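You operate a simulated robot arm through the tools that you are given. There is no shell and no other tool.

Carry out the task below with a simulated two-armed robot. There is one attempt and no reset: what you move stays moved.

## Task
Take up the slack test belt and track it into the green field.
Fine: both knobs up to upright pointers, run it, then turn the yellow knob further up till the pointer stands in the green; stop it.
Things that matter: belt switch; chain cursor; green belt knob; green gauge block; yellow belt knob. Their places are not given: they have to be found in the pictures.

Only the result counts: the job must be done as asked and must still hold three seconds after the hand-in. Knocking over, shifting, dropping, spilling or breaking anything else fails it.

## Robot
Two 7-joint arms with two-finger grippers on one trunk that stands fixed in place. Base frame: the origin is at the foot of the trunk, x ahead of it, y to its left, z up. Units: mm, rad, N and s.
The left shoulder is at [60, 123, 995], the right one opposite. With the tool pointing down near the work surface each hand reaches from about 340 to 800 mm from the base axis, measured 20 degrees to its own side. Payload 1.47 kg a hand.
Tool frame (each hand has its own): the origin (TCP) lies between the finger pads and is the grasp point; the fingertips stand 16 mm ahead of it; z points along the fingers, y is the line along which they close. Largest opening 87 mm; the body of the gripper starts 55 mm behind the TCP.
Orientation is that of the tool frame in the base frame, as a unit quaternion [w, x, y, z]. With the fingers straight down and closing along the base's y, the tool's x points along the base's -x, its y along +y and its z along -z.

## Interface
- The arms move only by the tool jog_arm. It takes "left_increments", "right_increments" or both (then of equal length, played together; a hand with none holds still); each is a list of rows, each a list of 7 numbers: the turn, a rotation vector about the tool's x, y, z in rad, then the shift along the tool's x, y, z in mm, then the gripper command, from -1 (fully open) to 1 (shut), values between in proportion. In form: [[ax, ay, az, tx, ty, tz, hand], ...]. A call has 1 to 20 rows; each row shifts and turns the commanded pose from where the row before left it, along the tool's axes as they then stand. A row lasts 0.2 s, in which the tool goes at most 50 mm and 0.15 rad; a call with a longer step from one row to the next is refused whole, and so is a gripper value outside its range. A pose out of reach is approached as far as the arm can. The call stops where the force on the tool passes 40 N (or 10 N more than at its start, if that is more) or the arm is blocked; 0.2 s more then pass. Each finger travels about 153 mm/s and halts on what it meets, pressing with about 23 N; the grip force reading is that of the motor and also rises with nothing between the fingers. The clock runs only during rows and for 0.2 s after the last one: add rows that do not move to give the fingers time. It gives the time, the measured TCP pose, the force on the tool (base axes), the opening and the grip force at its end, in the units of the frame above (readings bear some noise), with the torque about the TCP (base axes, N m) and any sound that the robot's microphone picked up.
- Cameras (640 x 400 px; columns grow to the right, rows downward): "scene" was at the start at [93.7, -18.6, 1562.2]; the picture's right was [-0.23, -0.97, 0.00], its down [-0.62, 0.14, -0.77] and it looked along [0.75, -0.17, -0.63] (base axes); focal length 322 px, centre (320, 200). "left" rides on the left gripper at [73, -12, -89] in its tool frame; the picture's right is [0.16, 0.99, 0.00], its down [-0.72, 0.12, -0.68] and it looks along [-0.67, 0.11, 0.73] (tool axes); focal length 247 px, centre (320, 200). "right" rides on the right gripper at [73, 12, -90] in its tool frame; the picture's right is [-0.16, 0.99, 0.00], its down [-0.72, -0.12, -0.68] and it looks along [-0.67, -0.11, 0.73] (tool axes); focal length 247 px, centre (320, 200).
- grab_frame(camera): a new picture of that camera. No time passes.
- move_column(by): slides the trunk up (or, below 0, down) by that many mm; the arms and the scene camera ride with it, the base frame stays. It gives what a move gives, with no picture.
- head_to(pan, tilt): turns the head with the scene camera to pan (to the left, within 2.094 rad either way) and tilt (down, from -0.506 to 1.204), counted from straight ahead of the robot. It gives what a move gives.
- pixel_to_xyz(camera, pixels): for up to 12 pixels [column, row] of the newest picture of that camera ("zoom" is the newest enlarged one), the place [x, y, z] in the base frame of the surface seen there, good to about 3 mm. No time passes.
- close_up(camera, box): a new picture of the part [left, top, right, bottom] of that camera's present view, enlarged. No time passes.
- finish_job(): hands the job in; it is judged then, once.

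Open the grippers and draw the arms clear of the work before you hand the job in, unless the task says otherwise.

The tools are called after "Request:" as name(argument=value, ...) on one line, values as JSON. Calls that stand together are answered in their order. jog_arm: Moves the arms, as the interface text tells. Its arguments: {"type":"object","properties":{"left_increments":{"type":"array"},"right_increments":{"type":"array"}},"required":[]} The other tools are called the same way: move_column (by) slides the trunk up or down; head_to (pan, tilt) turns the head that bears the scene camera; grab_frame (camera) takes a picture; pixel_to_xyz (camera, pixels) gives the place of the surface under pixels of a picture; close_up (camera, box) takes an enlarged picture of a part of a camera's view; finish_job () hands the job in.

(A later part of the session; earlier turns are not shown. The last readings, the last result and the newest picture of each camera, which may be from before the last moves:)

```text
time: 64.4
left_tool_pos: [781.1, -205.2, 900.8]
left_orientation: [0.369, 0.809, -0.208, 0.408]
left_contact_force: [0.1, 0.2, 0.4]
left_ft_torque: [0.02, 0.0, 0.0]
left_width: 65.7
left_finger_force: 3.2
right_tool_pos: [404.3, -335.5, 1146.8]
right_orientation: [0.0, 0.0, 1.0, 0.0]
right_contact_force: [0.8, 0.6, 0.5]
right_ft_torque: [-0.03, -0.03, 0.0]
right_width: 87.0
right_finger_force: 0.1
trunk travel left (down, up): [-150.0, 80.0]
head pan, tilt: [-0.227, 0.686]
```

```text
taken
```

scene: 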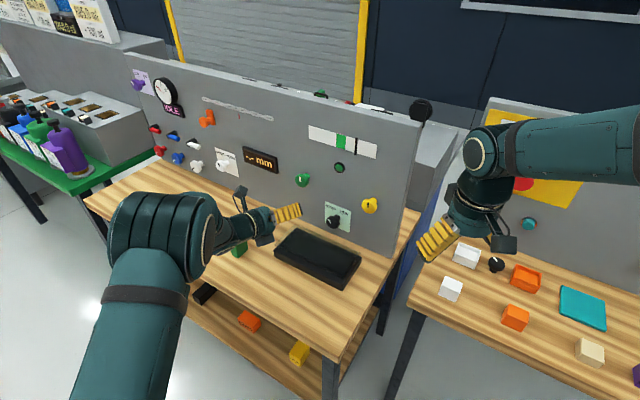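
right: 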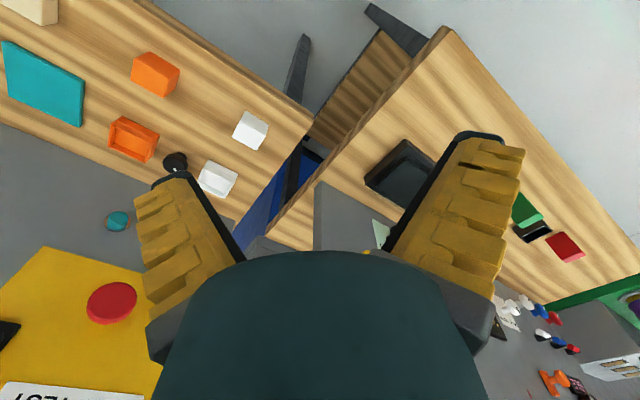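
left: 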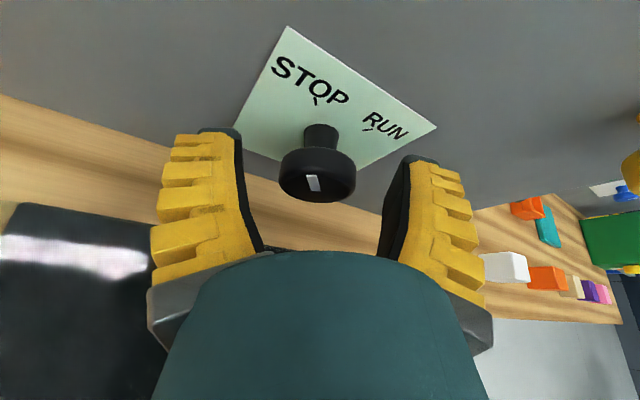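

No contact so far and the knob is centred at (318,178). I'll advance the last 13 mm, then lower 8 mm along tool −x.

Request:
jog_arm(left_increments=[[0, 0, 0, 0, 0, 13, -0.4], [0, 0, 0, -4, 0, 0, -0.4], [0, 0, 0, -4, 0, 0, -0.4], [0, 0, 0, 0, 0, 0, -0.4]])

Request:
grab_frame(camera="left")

```text
time: 65.4
left_tool_pos: [782.7, -214.8, 888.0]
left_orientation: [0.368, 0.809, -0.208, 0.408]
left_contact_force: [-0.1, 0.8, 0.2]
left_ft_torque: [0.01, -0.01, 0.02]
left_width: 65.5
left_finger_force: 3.4
right_tool_pos: [405.5, -335.1, 1147.3]
right_orientation: [0.0, -0.001, 1.0, 0.001]
right_contact_force: [-0.4, 0.2, 0.8]
right_ft_torque: [-0.02, 0.0, 0.0]
right_width: 87.0
right_finger_force: 0.0
trunk travel left (down, up): [-150.0, 80.0]
head pan, tilt: [-0.227, 0.686]
```

```text
taken
```

left: 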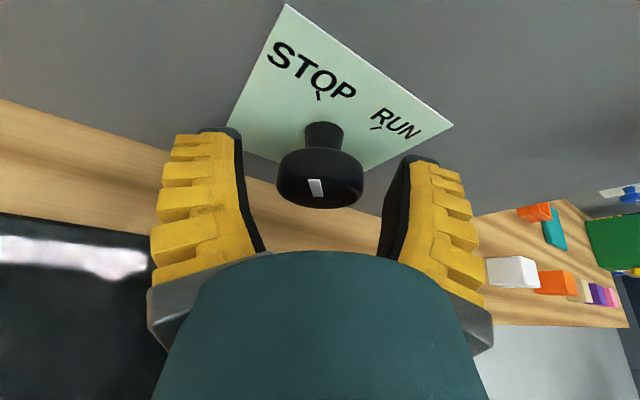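

No contact, and the knob is centred between the fingers at column 320. I'll close on it.

Request:
jog_arm(left_increments=[[0, 0, 0, 0, 0, 0, 0.2], [0, 0, 0, 0, 0, 0, 1], [0, 0, 0, 0, 0, 0, 1]])

Request:
grab_frame(camera="left")

```text
time: 66.2
left_tool_pos: [783.0, -214.7, 890.1]
left_orientation: [0.368, 0.81, -0.208, 0.407]
left_contact_force: [-2.4, -0.8, 1.2]
left_ft_torque: [0.21, 0.22, -0.15]
left_width: 37.9
left_finger_force: 30.0
right_tool_pos: [405.6, -335.8, 1147.1]
right_orientation: [0.0, 0.0, 1.0, 0.0]
right_contact_force: [0.5, -0.8, 0.2]
right_ft_torque: [0.01, -0.03, -0.01]
right_width: 87.0
right_finger_force: 0.0
trunk travel left (down, up): [-150.0, 80.0]
head pan, tilt: [-0.227, 0.686]
```

```text
taken
```

left: 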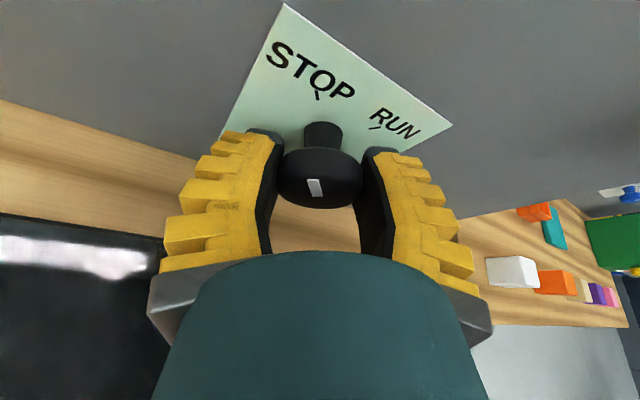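

The grip is good at 37.9 mm with small forces. I'll turn clockwise about the switch axis by 0.4 rad and check.

Request:
jog_arm(left_increments=[[0.0437, 0.0007, 0.09, 0, 0, 0, 1], [0.0437, 0.0007, 0.09, 0, 0, 0, 1], [0.0437, 0.0007, 0.09, 0, 0, 0, 1], [0.0437, 0.0007, 0.09, 0, 0, 0, 1], [0, 0, 0, 0, 0, 0, 1]])

Request:
grab_frame(camera="left")

```text
time: 67.4
left_tool_pos: [782.3, -216.9, 889.3]
left_orientation: [0.218, 0.787, -0.313, 0.486]
left_contact_force: [-11.4, -3.3, 4.6]
left_ft_torque: [0.01, 0.08, -0.04]
left_width: 38.1
left_finger_force: 30.0
right_tool_pos: [406.2, -334.7, 1147.7]
right_orientation: [0.001, 0.0, 1.0, -0.001]
right_contact_force: [0.9, 0.2, -0.1]
right_ft_torque: [0.0, 0.0, 0.0]
right_width: 86.9
right_finger_force: 0.0
trunk travel left (down, up): [-150.0, 80.0]
head pan, tilt: [-0.227, 0.686]
```

```text
taken
```

left: 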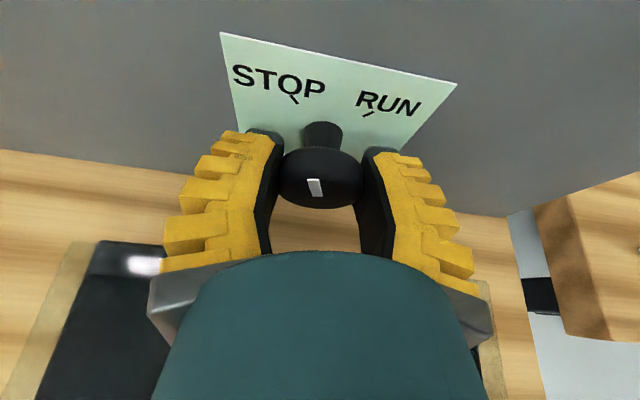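

The switch follows (mark unchanged in the hand view), force about 13 N. I'll continue 0.5 rad.

Request:
jog_arm(left_increments=[[0.0437, 0.0007, 0.09, 0, 0, 0, 1], [0.0437, 0.0007, 0.09, 0, 0, 0, 1], [0.0437, 0.0007, 0.09, 0, 0, 0, 1], [0.0437, 0.0007, 0.09, 0, 0, 0, 1], [0.0437, 0.0007, 0.09, 0, 0, 0, 1], [0, 0, 0, 0, 0, 0, 1]])

Request:
grab_frame(camera="left")

Request:
close_up(camera="scene", box=[270, 110, 430, 270])

```text
time: 68.8
left_tool_pos: [779.4, -217.4, 887.8]
left_orientation: [0.018, 0.714, -0.428, 0.554]
left_contact_force: [-23.0, -14.0, -4.6]
left_ft_torque: [-0.14, -0.05, -0.33]
left_width: 37.6
left_finger_force: 30.4
right_tool_pos: [403.8, -336.6, 1147.3]
right_orientation: [0.0, 0.001, 1.0, 0.001]
right_contact_force: [0.6, 0.1, -0.6]
right_ft_torque: [0.02, 0.0, -0.01]
right_width: 87.1
right_finger_force: 0.1
trunk travel left (down, up): [-150.0, 80.0]
head pan, tilt: [-0.227, 0.686]
```

```text
taken
```

left: 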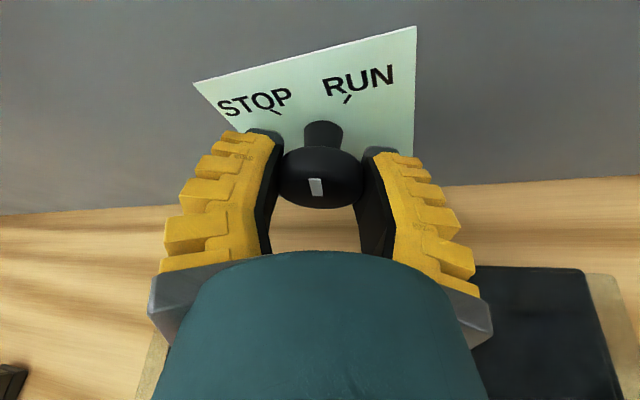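

```text
2.50 times, centred on (350, 190) of scene
```

zoom: 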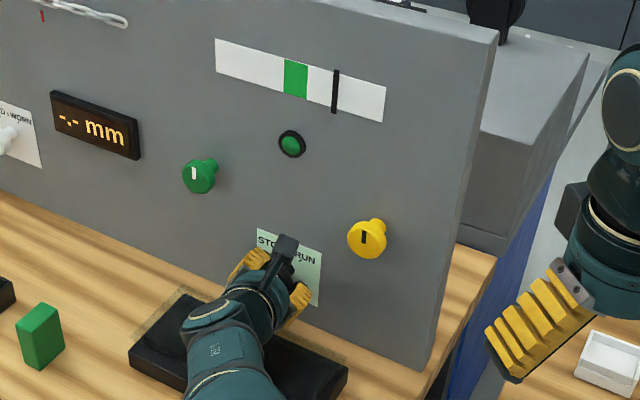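

Mark has turned about 51°, and the side load is 26 N toward the right. I'll shift 4 mm right to relieve it and continue a little.

Request:
jog_arm(left_increments=[[0, 0, 0, 0.8, 1.8, -0.4, 1], [0, 0, 0, 0.8, 1.8, -0.4, 1], [0.0437, 0.0007, 0.09, 0, 0, 0, 1], [0.0437, 0.0007, 0.09, 0, 0, 0, 1], [0, 0, 0, 0, 0, 0, 1]])

Request:
grab_frame(camera="left")

Request:
close_up(camera="scene", box=[270, 110, 430, 270])

```text
time: 70.0
left_tool_pos: [780.6, -217.6, 887.5]
left_orientation: [-0.063, 0.674, -0.464, 0.571]
left_contact_force: [-8.0, -6.7, -3.8]
left_ft_torque: [0.09, 0.17, 0.0]
left_width: 36.7
left_finger_force: 30.0
right_tool_pos: [403.8, -336.7, 1147.5]
right_orientation: [0.0, 0.0, 1.0, 0.0]
right_contact_force: [-1.2, -0.3, -0.6]
right_ft_torque: [0.0, -0.01, -0.01]
right_width: 87.1
right_finger_force: 0.0
trunk travel left (down, up): [-150.0, 80.0]
head pan, tilt: [-0.227, 0.686]
```

```text
taken
```

left: 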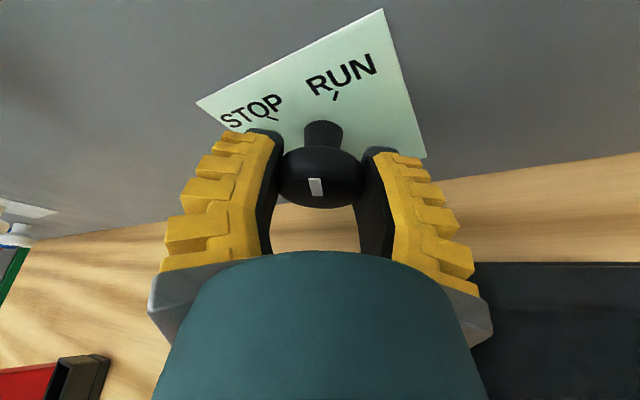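

```text
2.50 times, centred on (350, 190) of scene
```

zoom: 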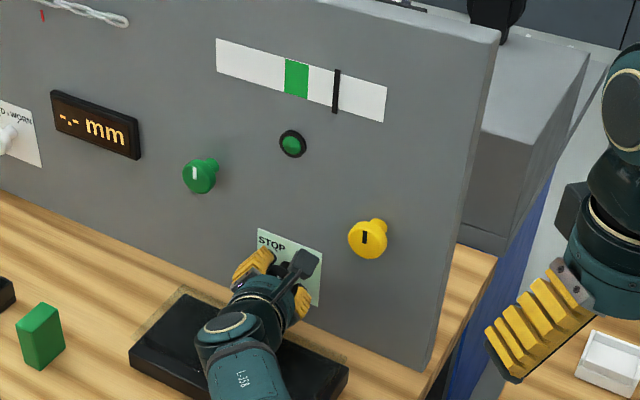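

Force fell to 11 N and the mark is near +25°. I'll turn 0.2 rad more toward RUN.

Request:
jog_arm(left_increments=[[0.0437, 0.0007, 0.09, 0, 0, 0, 1], [0.0437, 0.0007, 0.09, 0, 0, 0, 1], [0, 0, 0, 0, 0, 0, 1]])

Request:
grab_frame(camera="left")

Request:
close_up(camera="scene", box=[270, 110, 430, 270])

```text
time: 70.8
left_tool_pos: [779.8, -218.9, 887.8]
left_orientation: [-0.143, 0.627, -0.497, 0.583]
left_contact_force: [-13.2, -5.0, -9.7]
left_ft_torque: [-0.12, 0.3, -0.17]
left_width: 37.0
left_finger_force: 30.0
right_tool_pos: [405.9, -335.1, 1146.9]
right_orientation: [0.0, 0.0, 1.0, 0.001]
right_contact_force: [0.0, 0.1, -0.8]
right_ft_torque: [-0.02, 0.0, 0.01]
right_width: 86.9
right_finger_force: 0.0
trunk travel left (down, up): [-150.0, 80.0]
head pan, tilt: [-0.227, 0.686]
```

```text
taken
```

left: 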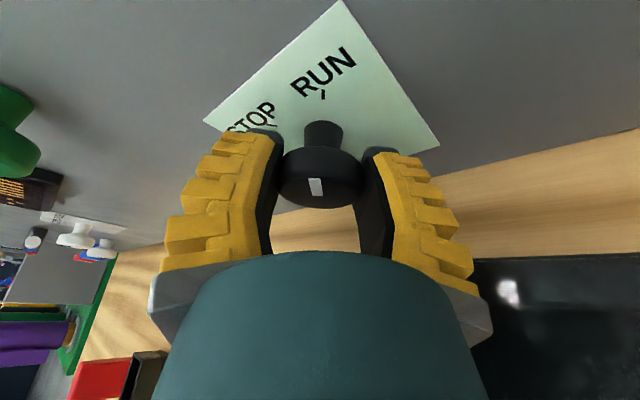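

```text
2.50 times, centred on (350, 190) of scene
```

zoom: 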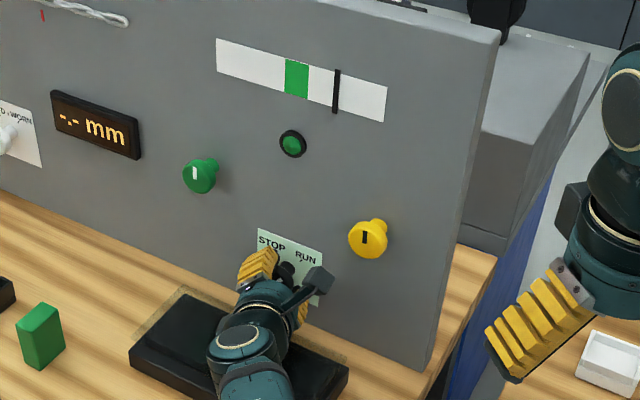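

The mark lines up with the RUN tick and the resisting torque rose to 0.3 N·m, suggesting the end stop. I'll look at the lamp and scale closely.

Request:
close_up(camera="scene", box=[300, 115, 390, 180])

Request:
close_up(camera="left", box=[240, 80, 400, 220])

```text
6.15 times, centred on (345, 148) of scene
```

zoom: 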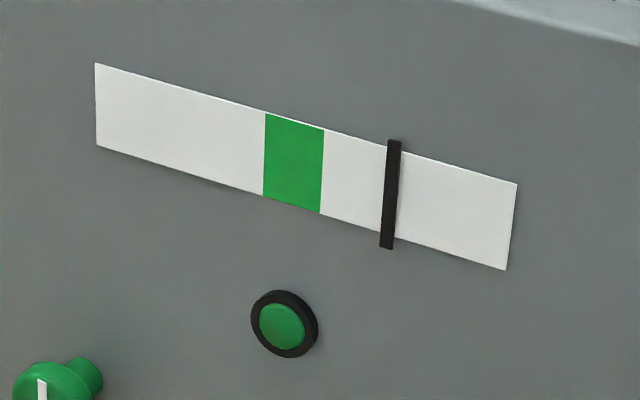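

```text
2.86 times, centred on (320, 150) of left
```

zoom: 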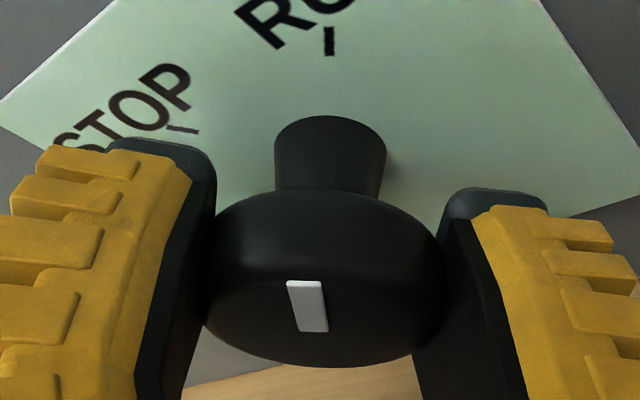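

The mark computes at about +36°, essentially at RUN. I'll push 0.08 rad further to make sure that it is at its stop.

Request:
jog_arm(left_increments=[[0.035, 0.0006, 0.072, 0, 0, 0, 1], [0, 0, 0, 0, 0, 0, 1]])

Request:
close_up(camera="left", box=[240, 80, 400, 220])

Request:
close_up(camera="scene", box=[300, 115, 390, 180])

```text
time: 71.4
left_tool_pos: [778.6, -219.1, 888.4]
left_orientation: [-0.175, 0.604, -0.51, 0.587]
left_contact_force: [-19.4, -10.2, -7.6]
left_ft_torque: [-0.13, 1.2, 0.72]
left_width: 38.0
left_finger_force: 30.7
right_tool_pos: [405.5, -335.9, 1147.3]
right_orientation: [0.0, -0.001, 1.0, 0.001]
right_contact_force: [-0.3, -0.3, 0.7]
right_ft_torque: [0.0, 0.0, 0.0]
right_width: 86.8
right_finger_force: 0.0
trunk travel left (down, up): [-150.0, 80.0]
head pan, tilt: [-0.227, 0.686]
```

```text
2.86 times, centred on (320, 150) of left
```

zoom: 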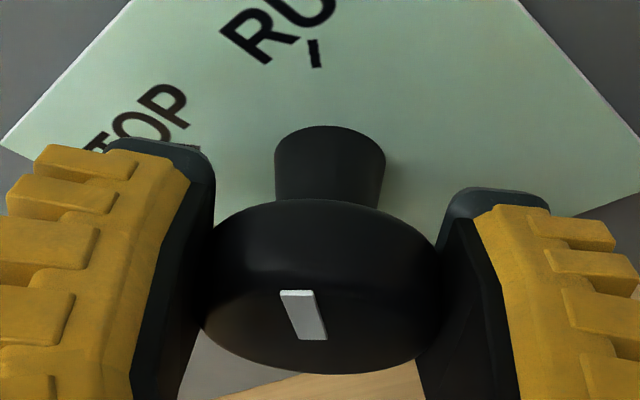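

```text
6.15 times, centred on (345, 148) of scene
```

zoom: 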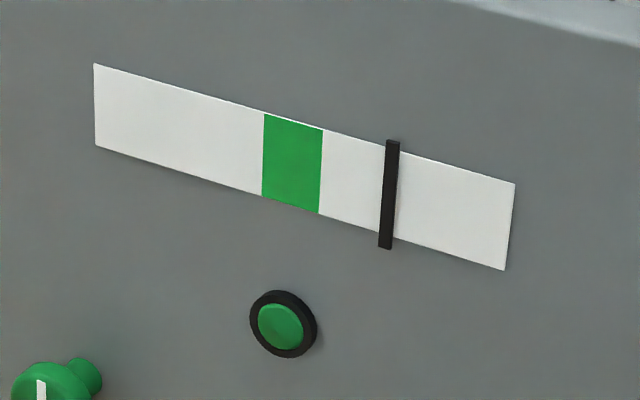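

Torque rose to 0.94 N·m without the mark following: the switch is firmly at its RUN stop. I'll ease back 0.08 rad, open slightly, and retreat along the tool axis.

Request:
jog_arm(left_increments=[[-0.035, -0.0006, -0.072, 0, 0, 0, 1], [0, 0, 0, 0, 0, 0, -0.05], [0, 0, 0, 0, 0, 0, -0.05], [0, 0, 0, 0, 0, -10, -0.05], [0, 0, 0, 0, 0, -25, -0.05], [0, 0, 0, 0, 0, -30, -0.05], [0, 0, 0, 0, 0, -30, -0.05], [0, 0, 0, 0, 0, 0, -0.05]])

Request:
close_up(camera="scene", box=[270, 110, 430, 270])

Request:
grab_frame(camera="left")

```text
time: 73.2
left_tool_pos: [699.5, -179.8, 914.4]
left_orientation: [-0.142, 0.626, -0.497, 0.584]
left_contact_force: [-0.5, -0.3, -0.3]
left_ft_torque: [-0.03, 0.0, -0.01]
left_width: 51.0
left_finger_force: 4.0
right_tool_pos: [405.9, -335.9, 1146.9]
right_orientation: [0.0, 0.0, 1.0, 0.001]
right_contact_force: [0.6, -0.7, -0.2]
right_ft_torque: [0.02, 0.01, 0.0]
right_width: 87.0
right_finger_force: 0.0
trunk travel left (down, up): [-150.0, 80.0]
head pan, tilt: [-0.227, 0.686]
```

```text
2.50 times, centred on (350, 190) of scene
```

zoom: 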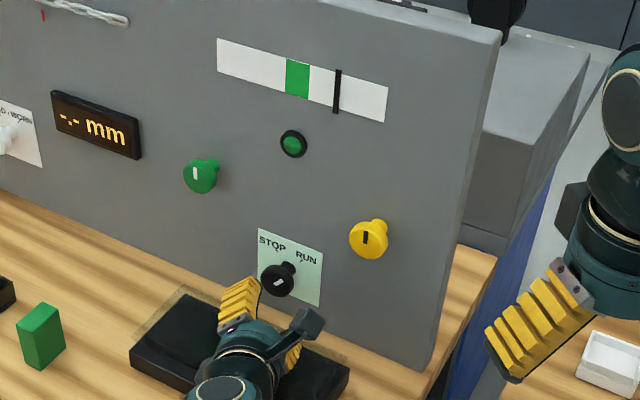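

```text
taken
```

left: 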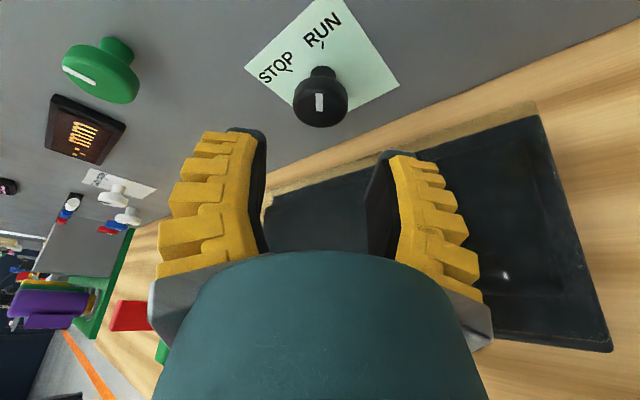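

The hand is clear. I'll enlarge the switch and lamp to verify RUN.

Request:
close_up(camera="scene", box=[310, 195, 360, 235])

Request:
close_up(camera="scene", box=[320, 150, 360, 180])

Request:
close_up(camera="left", box=[240, 0, 400, 130])

```text
10.00 times, centred on (335, 215) of scene
```

zoom: 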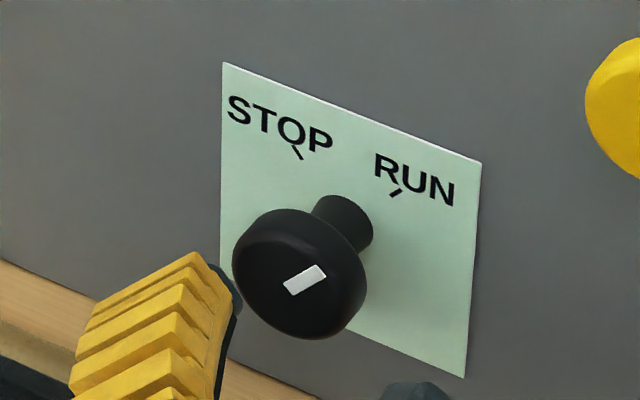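

```text
13.33 times, centred on (340, 165) of scene
```

zoom: 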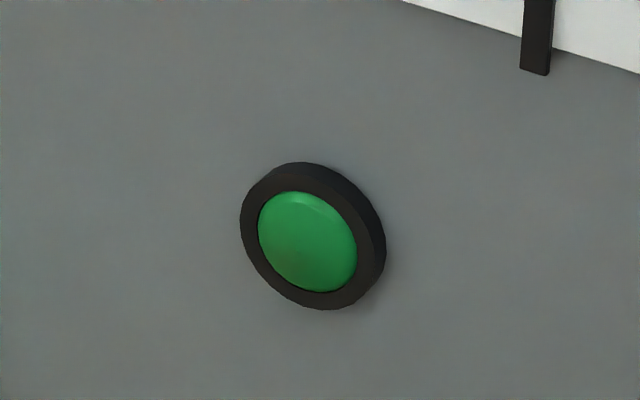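

```text
3.08 times, centred on (320, 65) of left
```

zoom: 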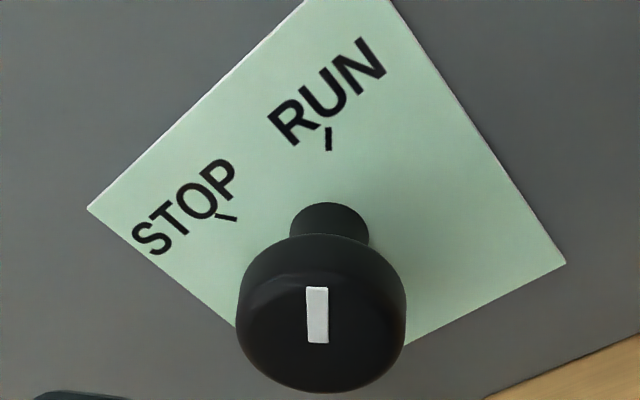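

The switch stands at RUN. Now I'll rise to the yellow knob's standoff and set the hand level again with a roll of −60° from camera-up, leaving room to turn clockwise.

Request:
jog_arm(left_increments=[[0, 0, 0, 30.2, -4.8, -24.8, -0.4], [0, 0, 0, 30.2, -4.8, -24.8, -0.4], [0, 0, 0, 30.2, -4.8, -24.8, -0.4], [-0.0311, 0.0213, -0.1337, 0, 0, 0, -0.4], [-0.0311, 0.0213, -0.1337, 0, 0, 0, -0.4], [-0.0311, 0.0213, -0.1337, 0, 0, 0, -0.4], [-0.0311, 0.0213, -0.1337, 0, 0, 0, -0.4], [-0.0311, 0.0213, -0.1337, 0, 0, 0, -0.4], [-0.0311, 0.0213, -0.1337, 0, 0, 0, -0.4], [-0.0311, 0.0213, -0.1337, 0, 0, 0, -0.4], [-0.0311, 0.0213, -0.1337, 0, 0, 0, -0.4], [-0.0311, 0.0213, -0.1337, 0, 0, 0, -0.4], [-0.0311, 0.0213, -0.1337, 0, 0, 0, -0.4], [-0.0311, 0.0213, -0.1337, 0, 0, 0, -0.4], [-0.0311, 0.0213, -0.1337, 0, 0, 0, -0.4], [-0.0311, 0.0213, -0.1337, 0, 0, 0, -0.4], [-0.0311, 0.0213, -0.1337, 0, 0, 0, -0.4], [0, 0, 0, 0, 0, 0, -0.4]])

Request:
grab_frame(camera="left")

Request:
grab_frame(camera="scene")

```text
time: 74.0
left_tool_pos: [678.2, -104.9, 952.7]
left_orientation: [-0.18, 0.685, -0.446, 0.547]
left_contact_force: [0.8, -0.6, -0.4]
left_ft_torque: [0.0, 0.03, -0.01]
left_width: 65.2
left_finger_force: 3.4
right_tool_pos: [404.6, -334.2, 1148.1]
right_orientation: [0.0, -0.001, 1.0, 0.0]
right_contact_force: [0.7, -0.6, 0.2]
right_ft_torque: [0.02, 0.0, 0.03]
right_width: 87.0
right_finger_force: 0.1
trunk travel left (down, up): [-150.0, 80.0]
head pan, tilt: [-0.227, 0.686]
stopped in row 3 (left hand): the arm was blocked; the commanded pose is now the measured one
```

```text
taken
```

left: 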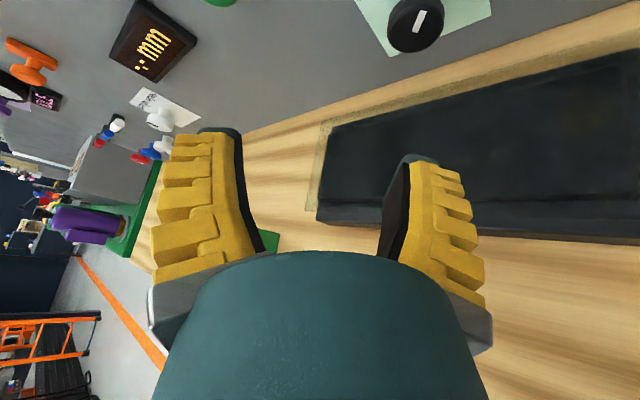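

```text
taken
```

scene: 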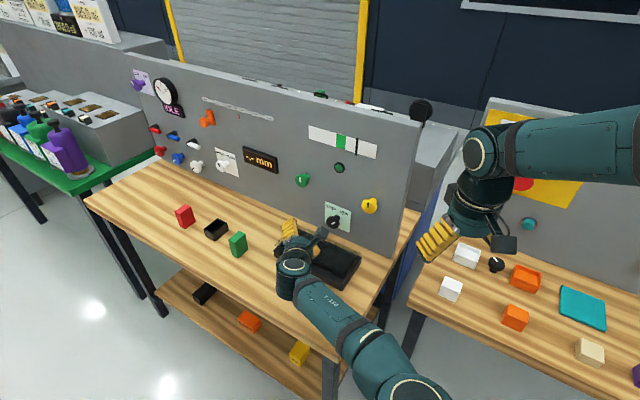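

The arm was blocked in row 3 and strayed left to (678,−105,953), with its elbow swung to the right. I'll measure where the elbow and forearm are before moving.

Request:
pixel_to_xyz(camera="scene", pixels=[[295, 262], [320, 305], [350, 335], [375, 360], [400, 385], [430, 398], [300, 240], [440, 230], [470, 200], [490, 150], [560, 140], [620, 150]])

Request:
head_to(pan=-0.227, tilt=1.1)

Request:
grab_frame(camera="scene")

```text
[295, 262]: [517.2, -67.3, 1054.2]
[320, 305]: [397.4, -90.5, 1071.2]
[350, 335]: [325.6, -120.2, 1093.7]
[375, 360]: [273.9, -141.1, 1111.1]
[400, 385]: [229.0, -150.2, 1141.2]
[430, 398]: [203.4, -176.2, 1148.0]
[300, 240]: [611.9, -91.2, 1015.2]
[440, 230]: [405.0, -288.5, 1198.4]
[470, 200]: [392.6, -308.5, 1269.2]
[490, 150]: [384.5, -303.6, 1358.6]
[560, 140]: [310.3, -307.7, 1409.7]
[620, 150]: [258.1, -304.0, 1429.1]
```

```text
time: 74.9
left_tool_pos: [678.6, -104.6, 952.7]
left_orientation: [-0.179, 0.685, -0.447, 0.547]
left_contact_force: [0.3, 0.0, -1.2]
left_ft_torque: [-0.02, 0.01, 0.0]
left_width: 65.4
left_finger_force: 3.5
right_tool_pos: [406.5, -335.3, 1147.2]
right_orientation: [0.0, 0.0, 1.0, 0.0]
right_contact_force: [-0.4, -0.9, -1.3]
right_ft_torque: [-0.02, 0.02, -0.04]
right_width: 86.8
right_finger_force: 0.2
trunk travel left (down, up): [-150.0, 80.0]
head pan, tilt: [-0.227, 1.1]
```

```text
taken
```

scene: 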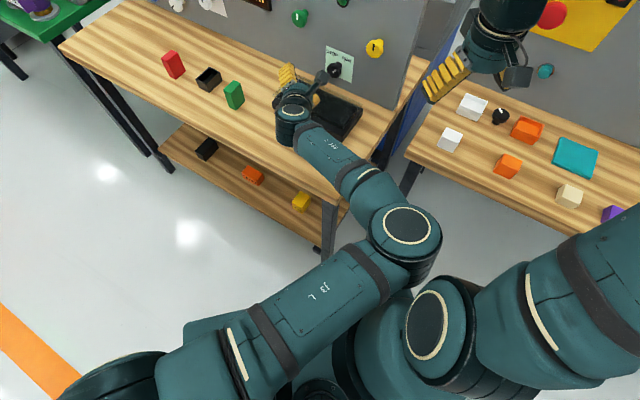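

The left elbow has swung across and touches the right arm's shoulder. I'll unwind the wrist roll in place, which brings the elbow back to the left, in a short first batch.

Request:
jog_arm(left_increments=[[-0.0448, 0.0243, -0.1272, 0, 0, 0, -0.4], [-0.0448, 0.0243, -0.1272, 0, 0, 0, -0.4], [-0.0448, 0.0243, -0.1272, 0, 0, 0, -0.4], [-0.0448, 0.0243, -0.1272, 0, 0, 0, -0.4], [-0.0448, 0.0243, -0.1272, 0, 0, 0, -0.4], [0, 0, 0, 0, 0, 0, -0.4]])

Request:
grab_frame(camera="scene")

```text
time: 76.3
left_tool_pos: [677.9, -104.4, 953.1]
left_orientation: [0.103, 0.772, -0.278, 0.562]
left_contact_force: [0.5, 0.4, 0.5]
left_ft_torque: [-0.01, 0.01, 0.0]
left_width: 65.2
left_finger_force: 4.0
right_tool_pos: [404.3, -334.4, 1146.8]
right_orientation: [-0.001, 0.0, 1.0, 0.0]
right_contact_force: [0.4, 0.4, 0.2]
right_ft_torque: [0.0, 0.01, -0.03]
right_width: 87.1
right_finger_force: 0.0
trunk travel left (down, up): [-150.0, 80.0]
head pan, tilt: [-0.227, 1.1]
```

```text
taken
```

scene: 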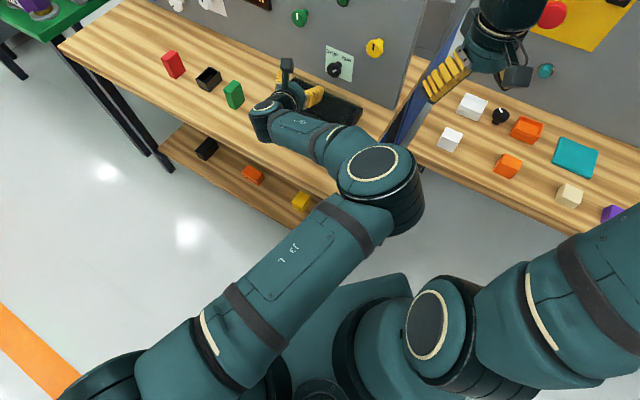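

The arm is free again and the elbow is moving back. I'll finish the remaining rotation in place.

Request:
jog_arm(left_increments=[[-0.0448, 0.0243, -0.1272, 0, 0, 0, -0.4], [-0.0448, 0.0243, -0.1272, 0, 0, 0, -0.4], [-0.0448, 0.0243, -0.1272, 0, 0, 0, -0.4], [-0.0448, 0.0243, -0.1272, 0, 0, 0, -0.4], [-0.0448, 0.0243, -0.1272, 0, 0, 0, -0.4], [-0.0448, 0.0243, -0.1272, 0, 0, 0, -0.4], [-0.0448, 0.0243, -0.1272, 0, 0, 0, -0.4], [-0.0448, 0.0243, -0.1272, 0, 0, 0, -0.4], [-0.0448, 0.0243, -0.1272, 0, 0, 0, -0.4], [0, 0, 0, 0, 0, 0, -0.4]])

Request:
grab_frame(camera="scene")

```text
time: 78.5
left_tool_pos: [680.1, -105.2, 953.3]
left_orientation: [0.561, 0.701, 0.091, 0.43]
left_contact_force: [1.0, 0.2, 1.1]
left_ft_torque: [0.0, -0.01, 0.0]
left_width: 65.1
left_finger_force: 3.0
right_tool_pos: [405.8, -334.9, 1148.0]
right_orientation: [0.0, 0.0, 1.0, 0.0]
right_contact_force: [0.1, -0.3, 0.0]
right_ft_torque: [0.0, 0.0, 0.0]
right_width: 87.3
right_finger_force: 0.1
trunk travel left (down, up): [-150.0, 80.0]
head pan, tilt: [-0.227, 1.1]
```

```text
taken
```

scene: 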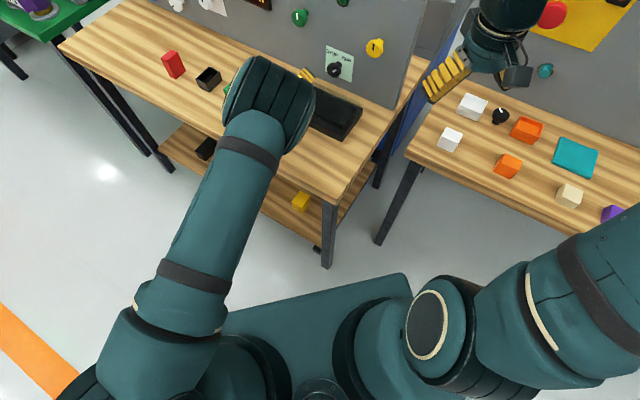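

Orientation is now level. The elbow swings right only for camera-up rolls, so for the yellow knob I'll raise 47 mm and unwind the roll by 2.68 rad to the camera-down family which worked before.

Request:
jog_arm(left_increments=[[0, 0, 0, 11.8, 20.3, 0, -0.4], [0, 0, 0, 11.8, 20.3, 0, -0.4], [0, 0, -0.149, 0, 0, 0, -0.4], [0, 0, -0.149, 0, 0, 0, -0.4], [0, 0, -0.149, 0, 0, 0, -0.4], [0, 0, -0.149, 0, 0, 0, -0.4], [0, 0, -0.149, 0, 0, 0, -0.4], [0, 0, -0.149, 0, 0, 0, -0.4], [0, 0, -0.149, 0, 0, 0, -0.4], [0, 0, -0.149, 0, 0, 0, -0.4], [0, 0, -0.149, 0, 0, 0, -0.4], [0, 0, -0.149, 0, 0, 0, -0.4], [0, 0, -0.149, 0, 0, 0, -0.4], [0, 0, -0.149, 0, 0, 0, -0.4], [0, 0, -0.149, 0, 0, 0, -0.4], [0, 0, -0.149, 0, 0, 0, -0.4], [0, 0, 0, 0, 0, 0, -0.4]])

Request:
grab_frame(camera="scene")

```text
time: 82.1
left_tool_pos: [678.6, -103.7, 998.3]
left_orientation: [0.654, 0.273, 0.653, -0.268]
left_contact_force: [-0.4, 0.2, -1.0]
left_ft_torque: [-0.01, -0.02, 0.0]
left_width: 65.3
left_finger_force: 3.1
right_tool_pos: [404.9, -335.1, 1148.2]
right_orientation: [0.0, -0.001, 1.0, 0.001]
right_contact_force: [0.2, 0.0, 0.6]
right_ft_torque: [0.02, -0.01, -0.01]
right_width: 87.0
right_finger_force: 0.1
trunk travel left (down, up): [-150.0, 80.0]
head pan, tilt: [-0.227, 1.1]
```

```text
taken
```

scene: 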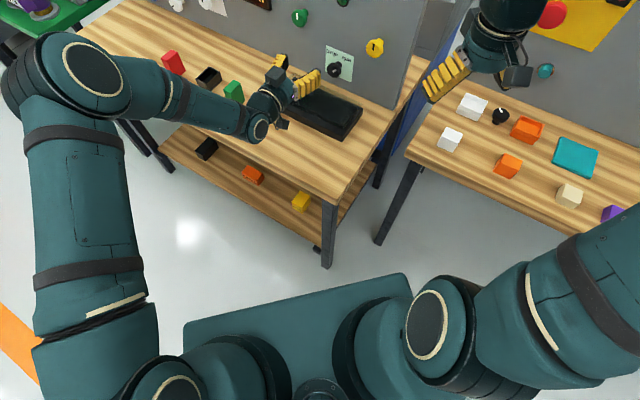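

The elbow is back at the left and the hand is level at roll 0. I'll return the head to its former tilt and move to the yellow knob's standoff, rolling to −0.7 rad.

Request:
head_to(pan=-0.227, tilt=0.686)

Request:
jog_arm(left_increments=[[0, 0, 0, -1, -38.7, 12, -0.4], [0, 0, 0, 0, -38.7, 12, -0.4], [0, 0, 0, 0, -38.7, 12, -0.4], [0, 0, -0.14, 0, 0, 1, -1], [0, 0, -0.14, 0, 0, 1, -1], [0, 0, -0.14, 0, 0, 1, -1], [0, 0, -0.14, 0, 0, 1, -1], [0, 0, -0.14, 0, 0, 1, -1], [0, 0, 0, 0, 0, 0, -1]])

Request:
grab_frame(camera="left")

Request:
grab_frame(camera="scene")

```text
time: 83.0
left_tool_pos: [678.1, -104.2, 999.3]
left_orientation: [0.654, 0.274, 0.652, -0.267]
left_contact_force: [-0.3, -0.3, 0.2]
left_ft_torque: [0.0, 0.0, -0.01]
left_width: 65.3
left_finger_force: 3.2
right_tool_pos: [405.7, -335.4, 1146.7]
right_orientation: [0.0, 0.001, 1.0, 0.0]
right_contact_force: [0.6, 0.0, 0.1]
right_ft_torque: [0.0, 0.01, 0.01]
right_width: 87.1
right_finger_force: 0.0
trunk travel left (down, up): [-150.0, 80.0]
head pan, tilt: [-0.227, 0.686]
```

```text
time: 85.0
left_tool_pos: [625.7, -216.2, 1000.0]
left_orientation: [0.522, 0.033, 0.707, -0.476]
left_contact_force: [-0.4, 0.1, -0.3]
left_ft_torque: [0.02, -0.01, 0.01]
left_width: 87.0
left_finger_force: 0.0
right_tool_pos: [406.0, -335.1, 1147.9]
right_orientation: [0.0, 0.0, 1.0, 0.0]
right_contact_force: [-0.1, 0.2, 0.0]
right_ft_torque: [0.03, 0.04, -0.01]
right_width: 87.1
right_finger_force: 0.1
trunk travel left (down, up): [-150.0, 80.0]
head pan, tilt: [-0.227, 0.686]
```

```text
taken
```

left: 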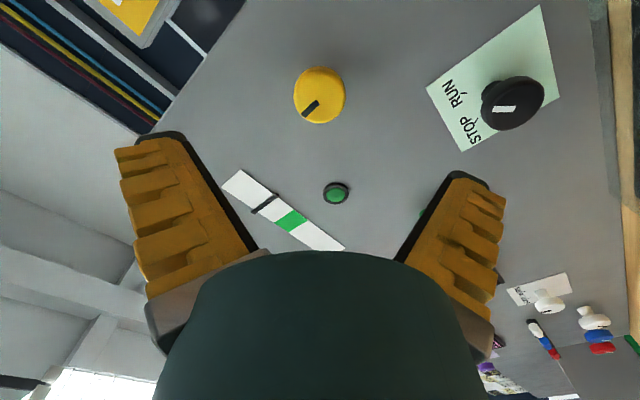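

```text
taken
```

scene: 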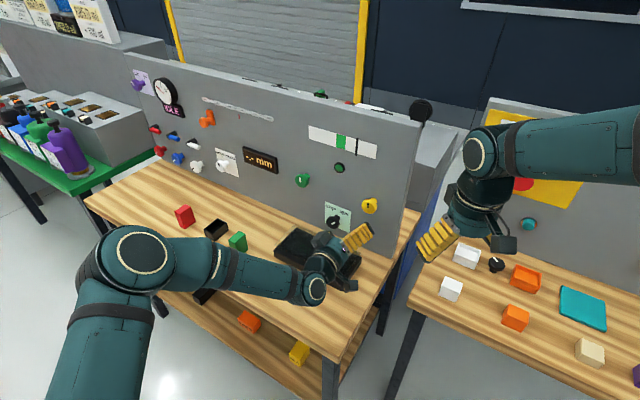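

The yellow knob is in line at (320,95). I'll advance 109 mm, as before, and close on it.

Request:
jog_arm(left_increments=[[0, 0, 0, 0, 0, 25, -1], [0, 0, 0, 0, 0, 25, -1], [0, 0, 0, 0, 0, 25, -1], [0, 0, 0, 0, 0, 20, -1], [0, 0, 0, 0, 0, 13, -1], [0, 0, 0, 0, 0, 0, -1], [0, 0, 0, 0, 0, 0, 0], [0, 0, 0, 0, 0, 0, 1], [0, 0, 0, 0, 0, 0, 1], [0, 0, 0, 0, 0, 0, 1]])

Request:
grab_frame(camera="left")

Request:
close_up(camera="scene", box=[300, 115, 390, 180])

```text
time: 87.2
left_tool_pos: [701.0, -290.4, 999.6]
left_orientation: [0.523, 0.033, 0.707, -0.475]
left_contact_force: [-2.4, 0.9, 3.2]
left_ft_torque: [-0.12, -0.09, -0.16]
left_width: 35.5
left_finger_force: 29.8
right_tool_pos: [405.1, -334.5, 1148.6]
right_orientation: [0.0, 0.0, 1.0, 0.0]
right_contact_force: [-0.9, 0.2, 0.3]
right_ft_torque: [-0.01, 0.0, 0.01]
right_width: 87.1
right_finger_force: 0.1
trunk travel left (down, up): [-150.0, 80.0]
head pan, tilt: [-0.227, 0.686]
```

```text
taken
```

left: 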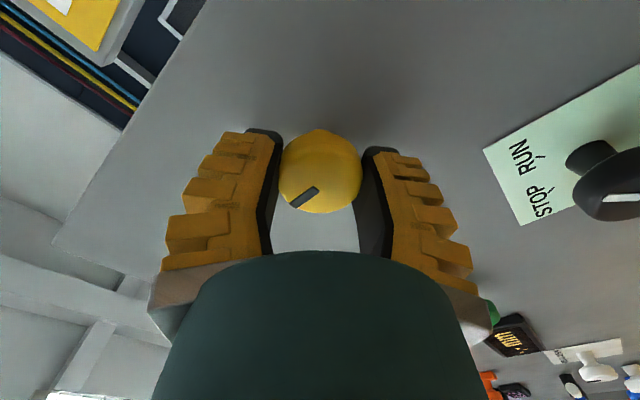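

```text
6.15 times, centred on (345, 148) of scene
```

zoom: 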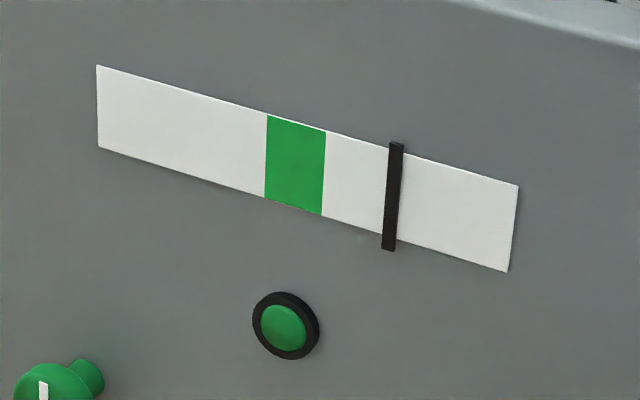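

Gripped with small forces, and the pointer is at column ~394 while the green spans 266–325. I'll turn the yellow knob 0.2 rad clockwise and watch the scale.

Request:
jog_arm(left_increments=[[0, 0, 0.1, 0, 0, 0, 1], [0, 0, 0.1, 0, 0, 0, 1], [0, 0, 0, 0, 0, 0, 1], [0, 0, 0, 0, 0, 0, 1]])

Request:
close_up(camera="scene", box=[300, 115, 390, 180])

```text
time: 88.2
left_tool_pos: [700.4, -291.1, 999.5]
left_orientation: [0.568, 0.104, 0.7, -0.421]
left_contact_force: [-2.8, 1.3, 3.8]
left_ft_torque: [-0.07, -0.07, -0.15]
left_width: 35.5
left_finger_force: 30.1
right_tool_pos: [407.2, -334.1, 1146.4]
right_orientation: [0.001, 0.0, 1.0, -0.001]
right_contact_force: [-0.3, 0.5, -0.5]
right_ft_torque: [0.02, -0.02, -0.01]
right_width: 86.6
right_finger_force: 0.2
trunk travel left (down, up): [-150.0, 80.0]
head pan, tilt: [-0.227, 0.686]
```

```text
6.15 times, centred on (345, 148) of scene
```

zoom: 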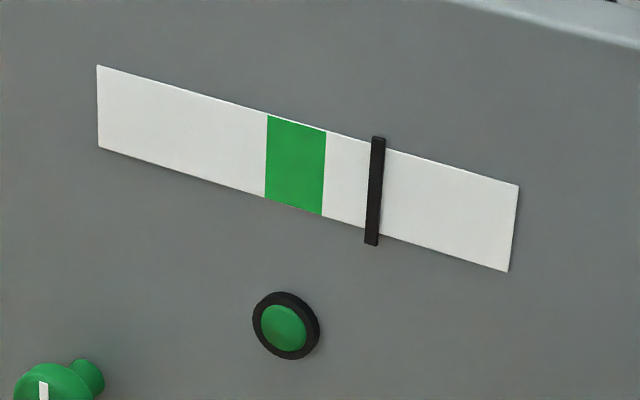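

The pointer moved toward the green, from 394 to 377. I'll hold a second to see whether it lags.

Request:
jog_arm(left_increments=[[0, 0, 0, 0, 0, 0, 1], [0, 0, 0, 0, 0, 0, 1], [0, 0, 0, 0, 0, 0, 1], [0, 0, 0, 0, 0, 0, 1], [0, 0, 0, 0, 0, 0, 1]])

Request:
close_up(camera="scene", box=[300, 115, 390, 180])

```text
time: 89.4
left_tool_pos: [701.1, -291.6, 999.3]
left_orientation: [0.567, 0.104, 0.7, -0.422]
left_contact_force: [-2.9, 3.0, 2.4]
left_ft_torque: [-0.09, -0.07, -0.1]
left_width: 35.3
left_finger_force: 30.1
right_tool_pos: [405.0, -334.7, 1147.9]
right_orientation: [0.0, 0.0, 1.0, 0.0]
right_contact_force: [-0.1, -0.2, -0.3]
right_ft_torque: [0.01, 0.0, 0.0]
right_width: 86.9
right_finger_force: 0.1
trunk travel left (down, up): [-150.0, 80.0]
head pan, tilt: [-0.227, 0.686]
```

```text
6.15 times, centred on (345, 148) of scene
```

zoom: 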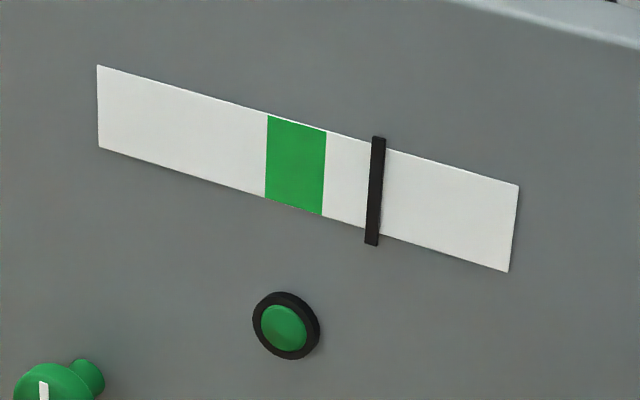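

The pointer responds at once: about 17 px per 0.2 rad. About 80 px remain, so I'll turn 0.6 rad and check.

Request:
jog_arm(left_increments=[[0, 0, 0.1, 0, 0, 0, 1], [0, 0, 0.1, 0, 0, 0, 1], [0, 0, 0.1, 0, 0, 0, 1], [0, 0, 0.1, 0, 0, 0, 1], [0, 0, 0.1, 0, 0, 0, 1], [0, 0, 0.1, 0, 0, 0, 1], [0, 0, 0, 0, 0, 0, 1], [0, 0, 0, 0, 0, 0, 1]])

Request:
close_up(camera="scene", box=[300, 115, 390, 180])

```text
time: 91.2
left_tool_pos: [701.3, -290.8, 999.1]
left_orientation: [0.666, 0.307, 0.638, -0.235]
left_contact_force: [-6.7, 8.0, 0.0]
left_ft_torque: [0.17, 0.19, 0.07]
left_width: 35.2
left_finger_force: 29.5
right_tool_pos: [404.8, -333.3, 1147.8]
right_orientation: [0.0, 0.0, 1.0, 0.001]
right_contact_force: [0.2, 0.2, -1.1]
right_ft_torque: [-0.02, -0.01, -0.01]
right_width: 86.9
right_finger_force: 0.0
trunk travel left (down, up): [-150.0, 80.0]
head pan, tilt: [-0.227, 0.686]
```

```text
6.15 times, centred on (345, 148) of scene
```

zoom: 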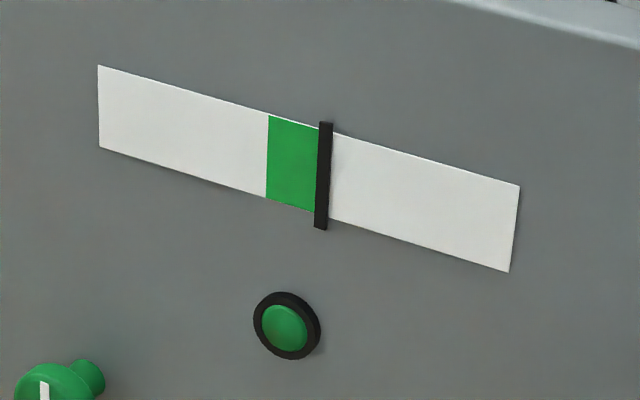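

The pointer stands at the green's right edge. I'll measure pointer and green edges in base coordinates to find the exact remaining distance.

Request:
pixel_to_xyz(camera="zoom", pixels=[[324, 170], [325, 140], [322, 210], [272, 130], [270, 180], [310, 180], [290, 160], [110, 100], [505, 230], [340, 170], [262, 160], [312, 140]])

```text
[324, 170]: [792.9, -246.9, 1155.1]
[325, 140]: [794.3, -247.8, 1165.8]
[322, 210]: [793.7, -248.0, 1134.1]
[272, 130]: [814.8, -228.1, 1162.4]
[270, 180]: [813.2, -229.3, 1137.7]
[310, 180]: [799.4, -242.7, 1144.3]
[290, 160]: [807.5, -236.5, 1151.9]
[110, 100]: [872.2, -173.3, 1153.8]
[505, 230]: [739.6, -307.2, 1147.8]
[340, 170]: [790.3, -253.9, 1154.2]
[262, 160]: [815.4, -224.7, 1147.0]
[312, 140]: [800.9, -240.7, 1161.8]
```

Pointer is at s=−386 and the green's centre at about −400, at roughly 45 mm/rad. I'll turn 0.31 rad more.

Request:
jog_arm(left_increments=[[0, 0, 0.1, 0, 0, 0, 1], [0, 0, 0.1, 0, 0, 0, 1], [0, 0, 0.11, 0, 0, 0, 1], [0, 0, 0, 0, 0, 0, 1], [0, 0, 0, 0, 0, 0, 1]])

Request:
close_up(camera="scene", box=[300, 115, 390, 180])

Request:
pixel_to_xyz(camera="zoom", pixels=[[296, 160], [297, 140], [294, 195], [272, 150], [315, 170]])

```text
time: 92.4
left_tool_pos: [700.7, -290.6, 999.0]
left_orientation: [0.695, 0.401, 0.583, -0.13]
left_contact_force: [-9.5, 10.8, -3.7]
left_ft_torque: [0.04, 0.03, 0.15]
left_width: 35.2
left_finger_force: 29.9
right_tool_pos: [405.5, -333.7, 1149.2]
right_orientation: [0.0, 0.0, 1.0, 0.0]
right_contact_force: [-0.3, -0.7, 0.5]
right_ft_torque: [0.02, 0.0, 0.03]
right_width: 86.9
right_finger_force: 0.1
trunk travel left (down, up): [-150.0, 80.0]
head pan, tilt: [-0.227, 0.686]
```

```text
6.15 times, centred on (345, 148) of scene
```

zoom: 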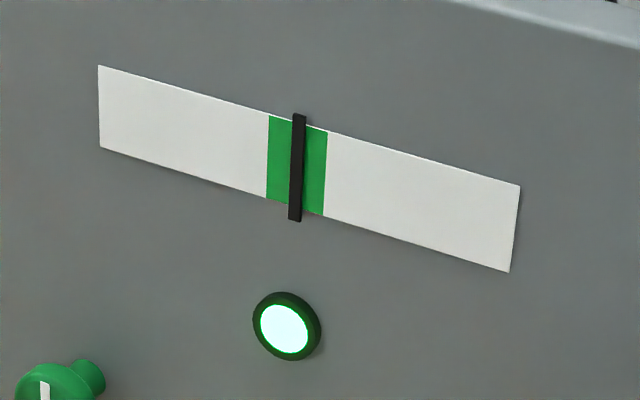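

```text
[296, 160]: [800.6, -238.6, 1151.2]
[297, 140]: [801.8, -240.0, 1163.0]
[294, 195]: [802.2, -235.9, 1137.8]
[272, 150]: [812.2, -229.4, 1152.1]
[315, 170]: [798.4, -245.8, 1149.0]
```

The lamp is lit and the pointer stands near the middle of the green. I'll release the yellow knob, back off and confirm.

Request:
jog_arm(left_increments=[[0, 0, 0, 0, 0, 0, -1], [0, 0, 0, 0, 0, 0, -1], [0, 0, 0, 0, 0, -20, -1], [0, 0, 0, 0, 0, -30, -1], [0, 0, 0, 0, 0, -30, -1], [0, 0, 0, 0, 0, -30, -1], [0, 0, 0, 0, 0, 0, -1]])

Request:
close_up(camera="scene", box=[270, 110, 430, 250])

Request:
grab_frame(camera="left")

```text
time: 94.0
left_tool_pos: [624.0, -212.9, 998.9]
left_orientation: [0.695, 0.402, 0.583, -0.129]
left_contact_force: [0.1, 0.4, -0.3]
left_ft_torque: [0.0, -0.04, 0.01]
left_width: 86.7
left_finger_force: 0.1
right_tool_pos: [405.4, -335.7, 1147.1]
right_orientation: [0.0, 0.0, 1.0, 0.0]
right_contact_force: [0.6, -0.9, -0.4]
right_ft_torque: [0.0, 0.03, 0.01]
right_width: 86.8
right_finger_force: 0.0
trunk travel left (down, up): [-150.0, 80.0]
head pan, tilt: [-0.227, 0.686]
```

```text
2.86 times, centred on (350, 180) of scene
```

zoom: 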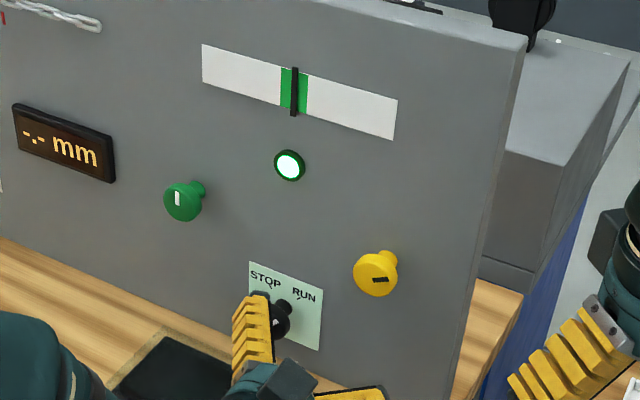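

```text
taken
```

left: 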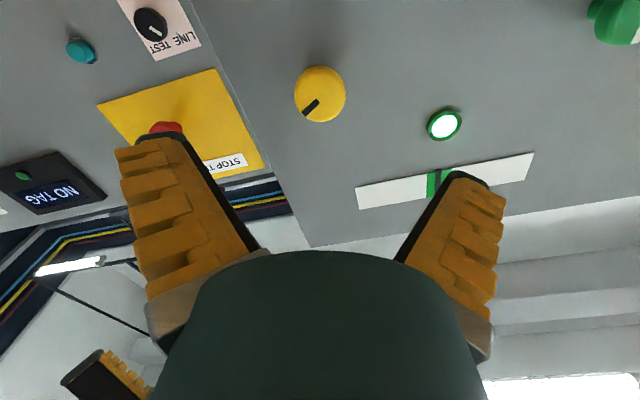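

The pointer stays in the green and the lamp is lit. Next is the STOP turn: I'll go to the free staging point at the left and roll the hand toward the camera-up orientation again.

Request:
jog_arm(left_increments=[[0, 0, 0, 14.8, 36.8, -7.5, -1], [0, 0, 0, 14.8, 36.8, -7.5, -1], [0, 0, 0, 14.8, 36.8, -7.5, -1], [0, 0, 0, 14.8, 36.8, -7.5, -1], [0, 0, 0.149, 0, 0, 0, -0.4], [0, 0, 0.149, 0, 0, 0, -0.4], [0, 0, 0.149, 0, 0, 0, -0.4], [0, 0, 0.149, 0, 0, 0, -0.4], [0, 0, 0.149, 0, 0, 0, -0.4], [0, 0, 0.149, 0, 0, 0, -0.4], [0, 0, 0.149, 0, 0, 0, -0.4], [0, 0, 0.149, 0, 0, 0, -0.4], [0, 0, 0.149, 0, 0, 0, -0.4], [0, 0, 0.149, 0, 0, 0, -0.4], [0, 0, 0.149, 0, 0, 0, -0.4], [0, 0, 0.149, 0, 0, 0, -0.4], [0, 0, 0.149, 0, 0, 0, -0.4], [0, 0, 0.149, 0, 0, 0, -0.4], [0, 0, 0, 0, 0, 0, -0.4]])

Request:
grab_frame(camera="scene")

```text
time: 98.0
left_tool_pos: [716.2, -81.5, 1006.0]
left_orientation: [0.461, 0.706, -0.054, 0.536]
left_contact_force: [-0.1, -0.3, -0.8]
left_ft_torque: [-0.02, 0.02, -0.01]
left_width: 65.6
left_finger_force: 3.3
right_tool_pos: [405.1, -336.0, 1147.7]
right_orientation: [0.0, 0.0, 1.0, 0.001]
right_contact_force: [0.1, -0.1, 0.3]
right_ft_torque: [-0.01, 0.04, 0.01]
right_width: 86.8
right_finger_force: 0.0
trunk travel left (down, up): [-150.0, 80.0]
head pan, tilt: [-0.227, 0.686]
```

```text
taken
```

scene: 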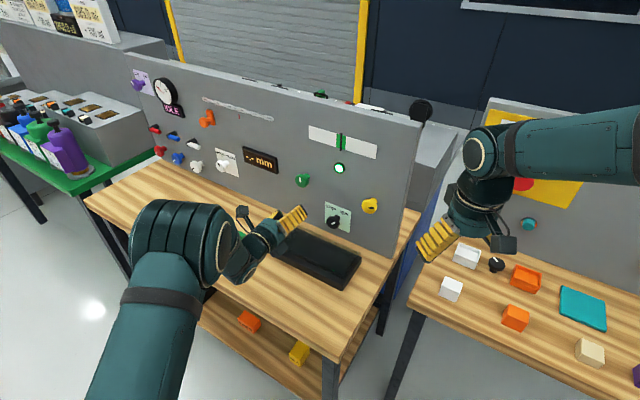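

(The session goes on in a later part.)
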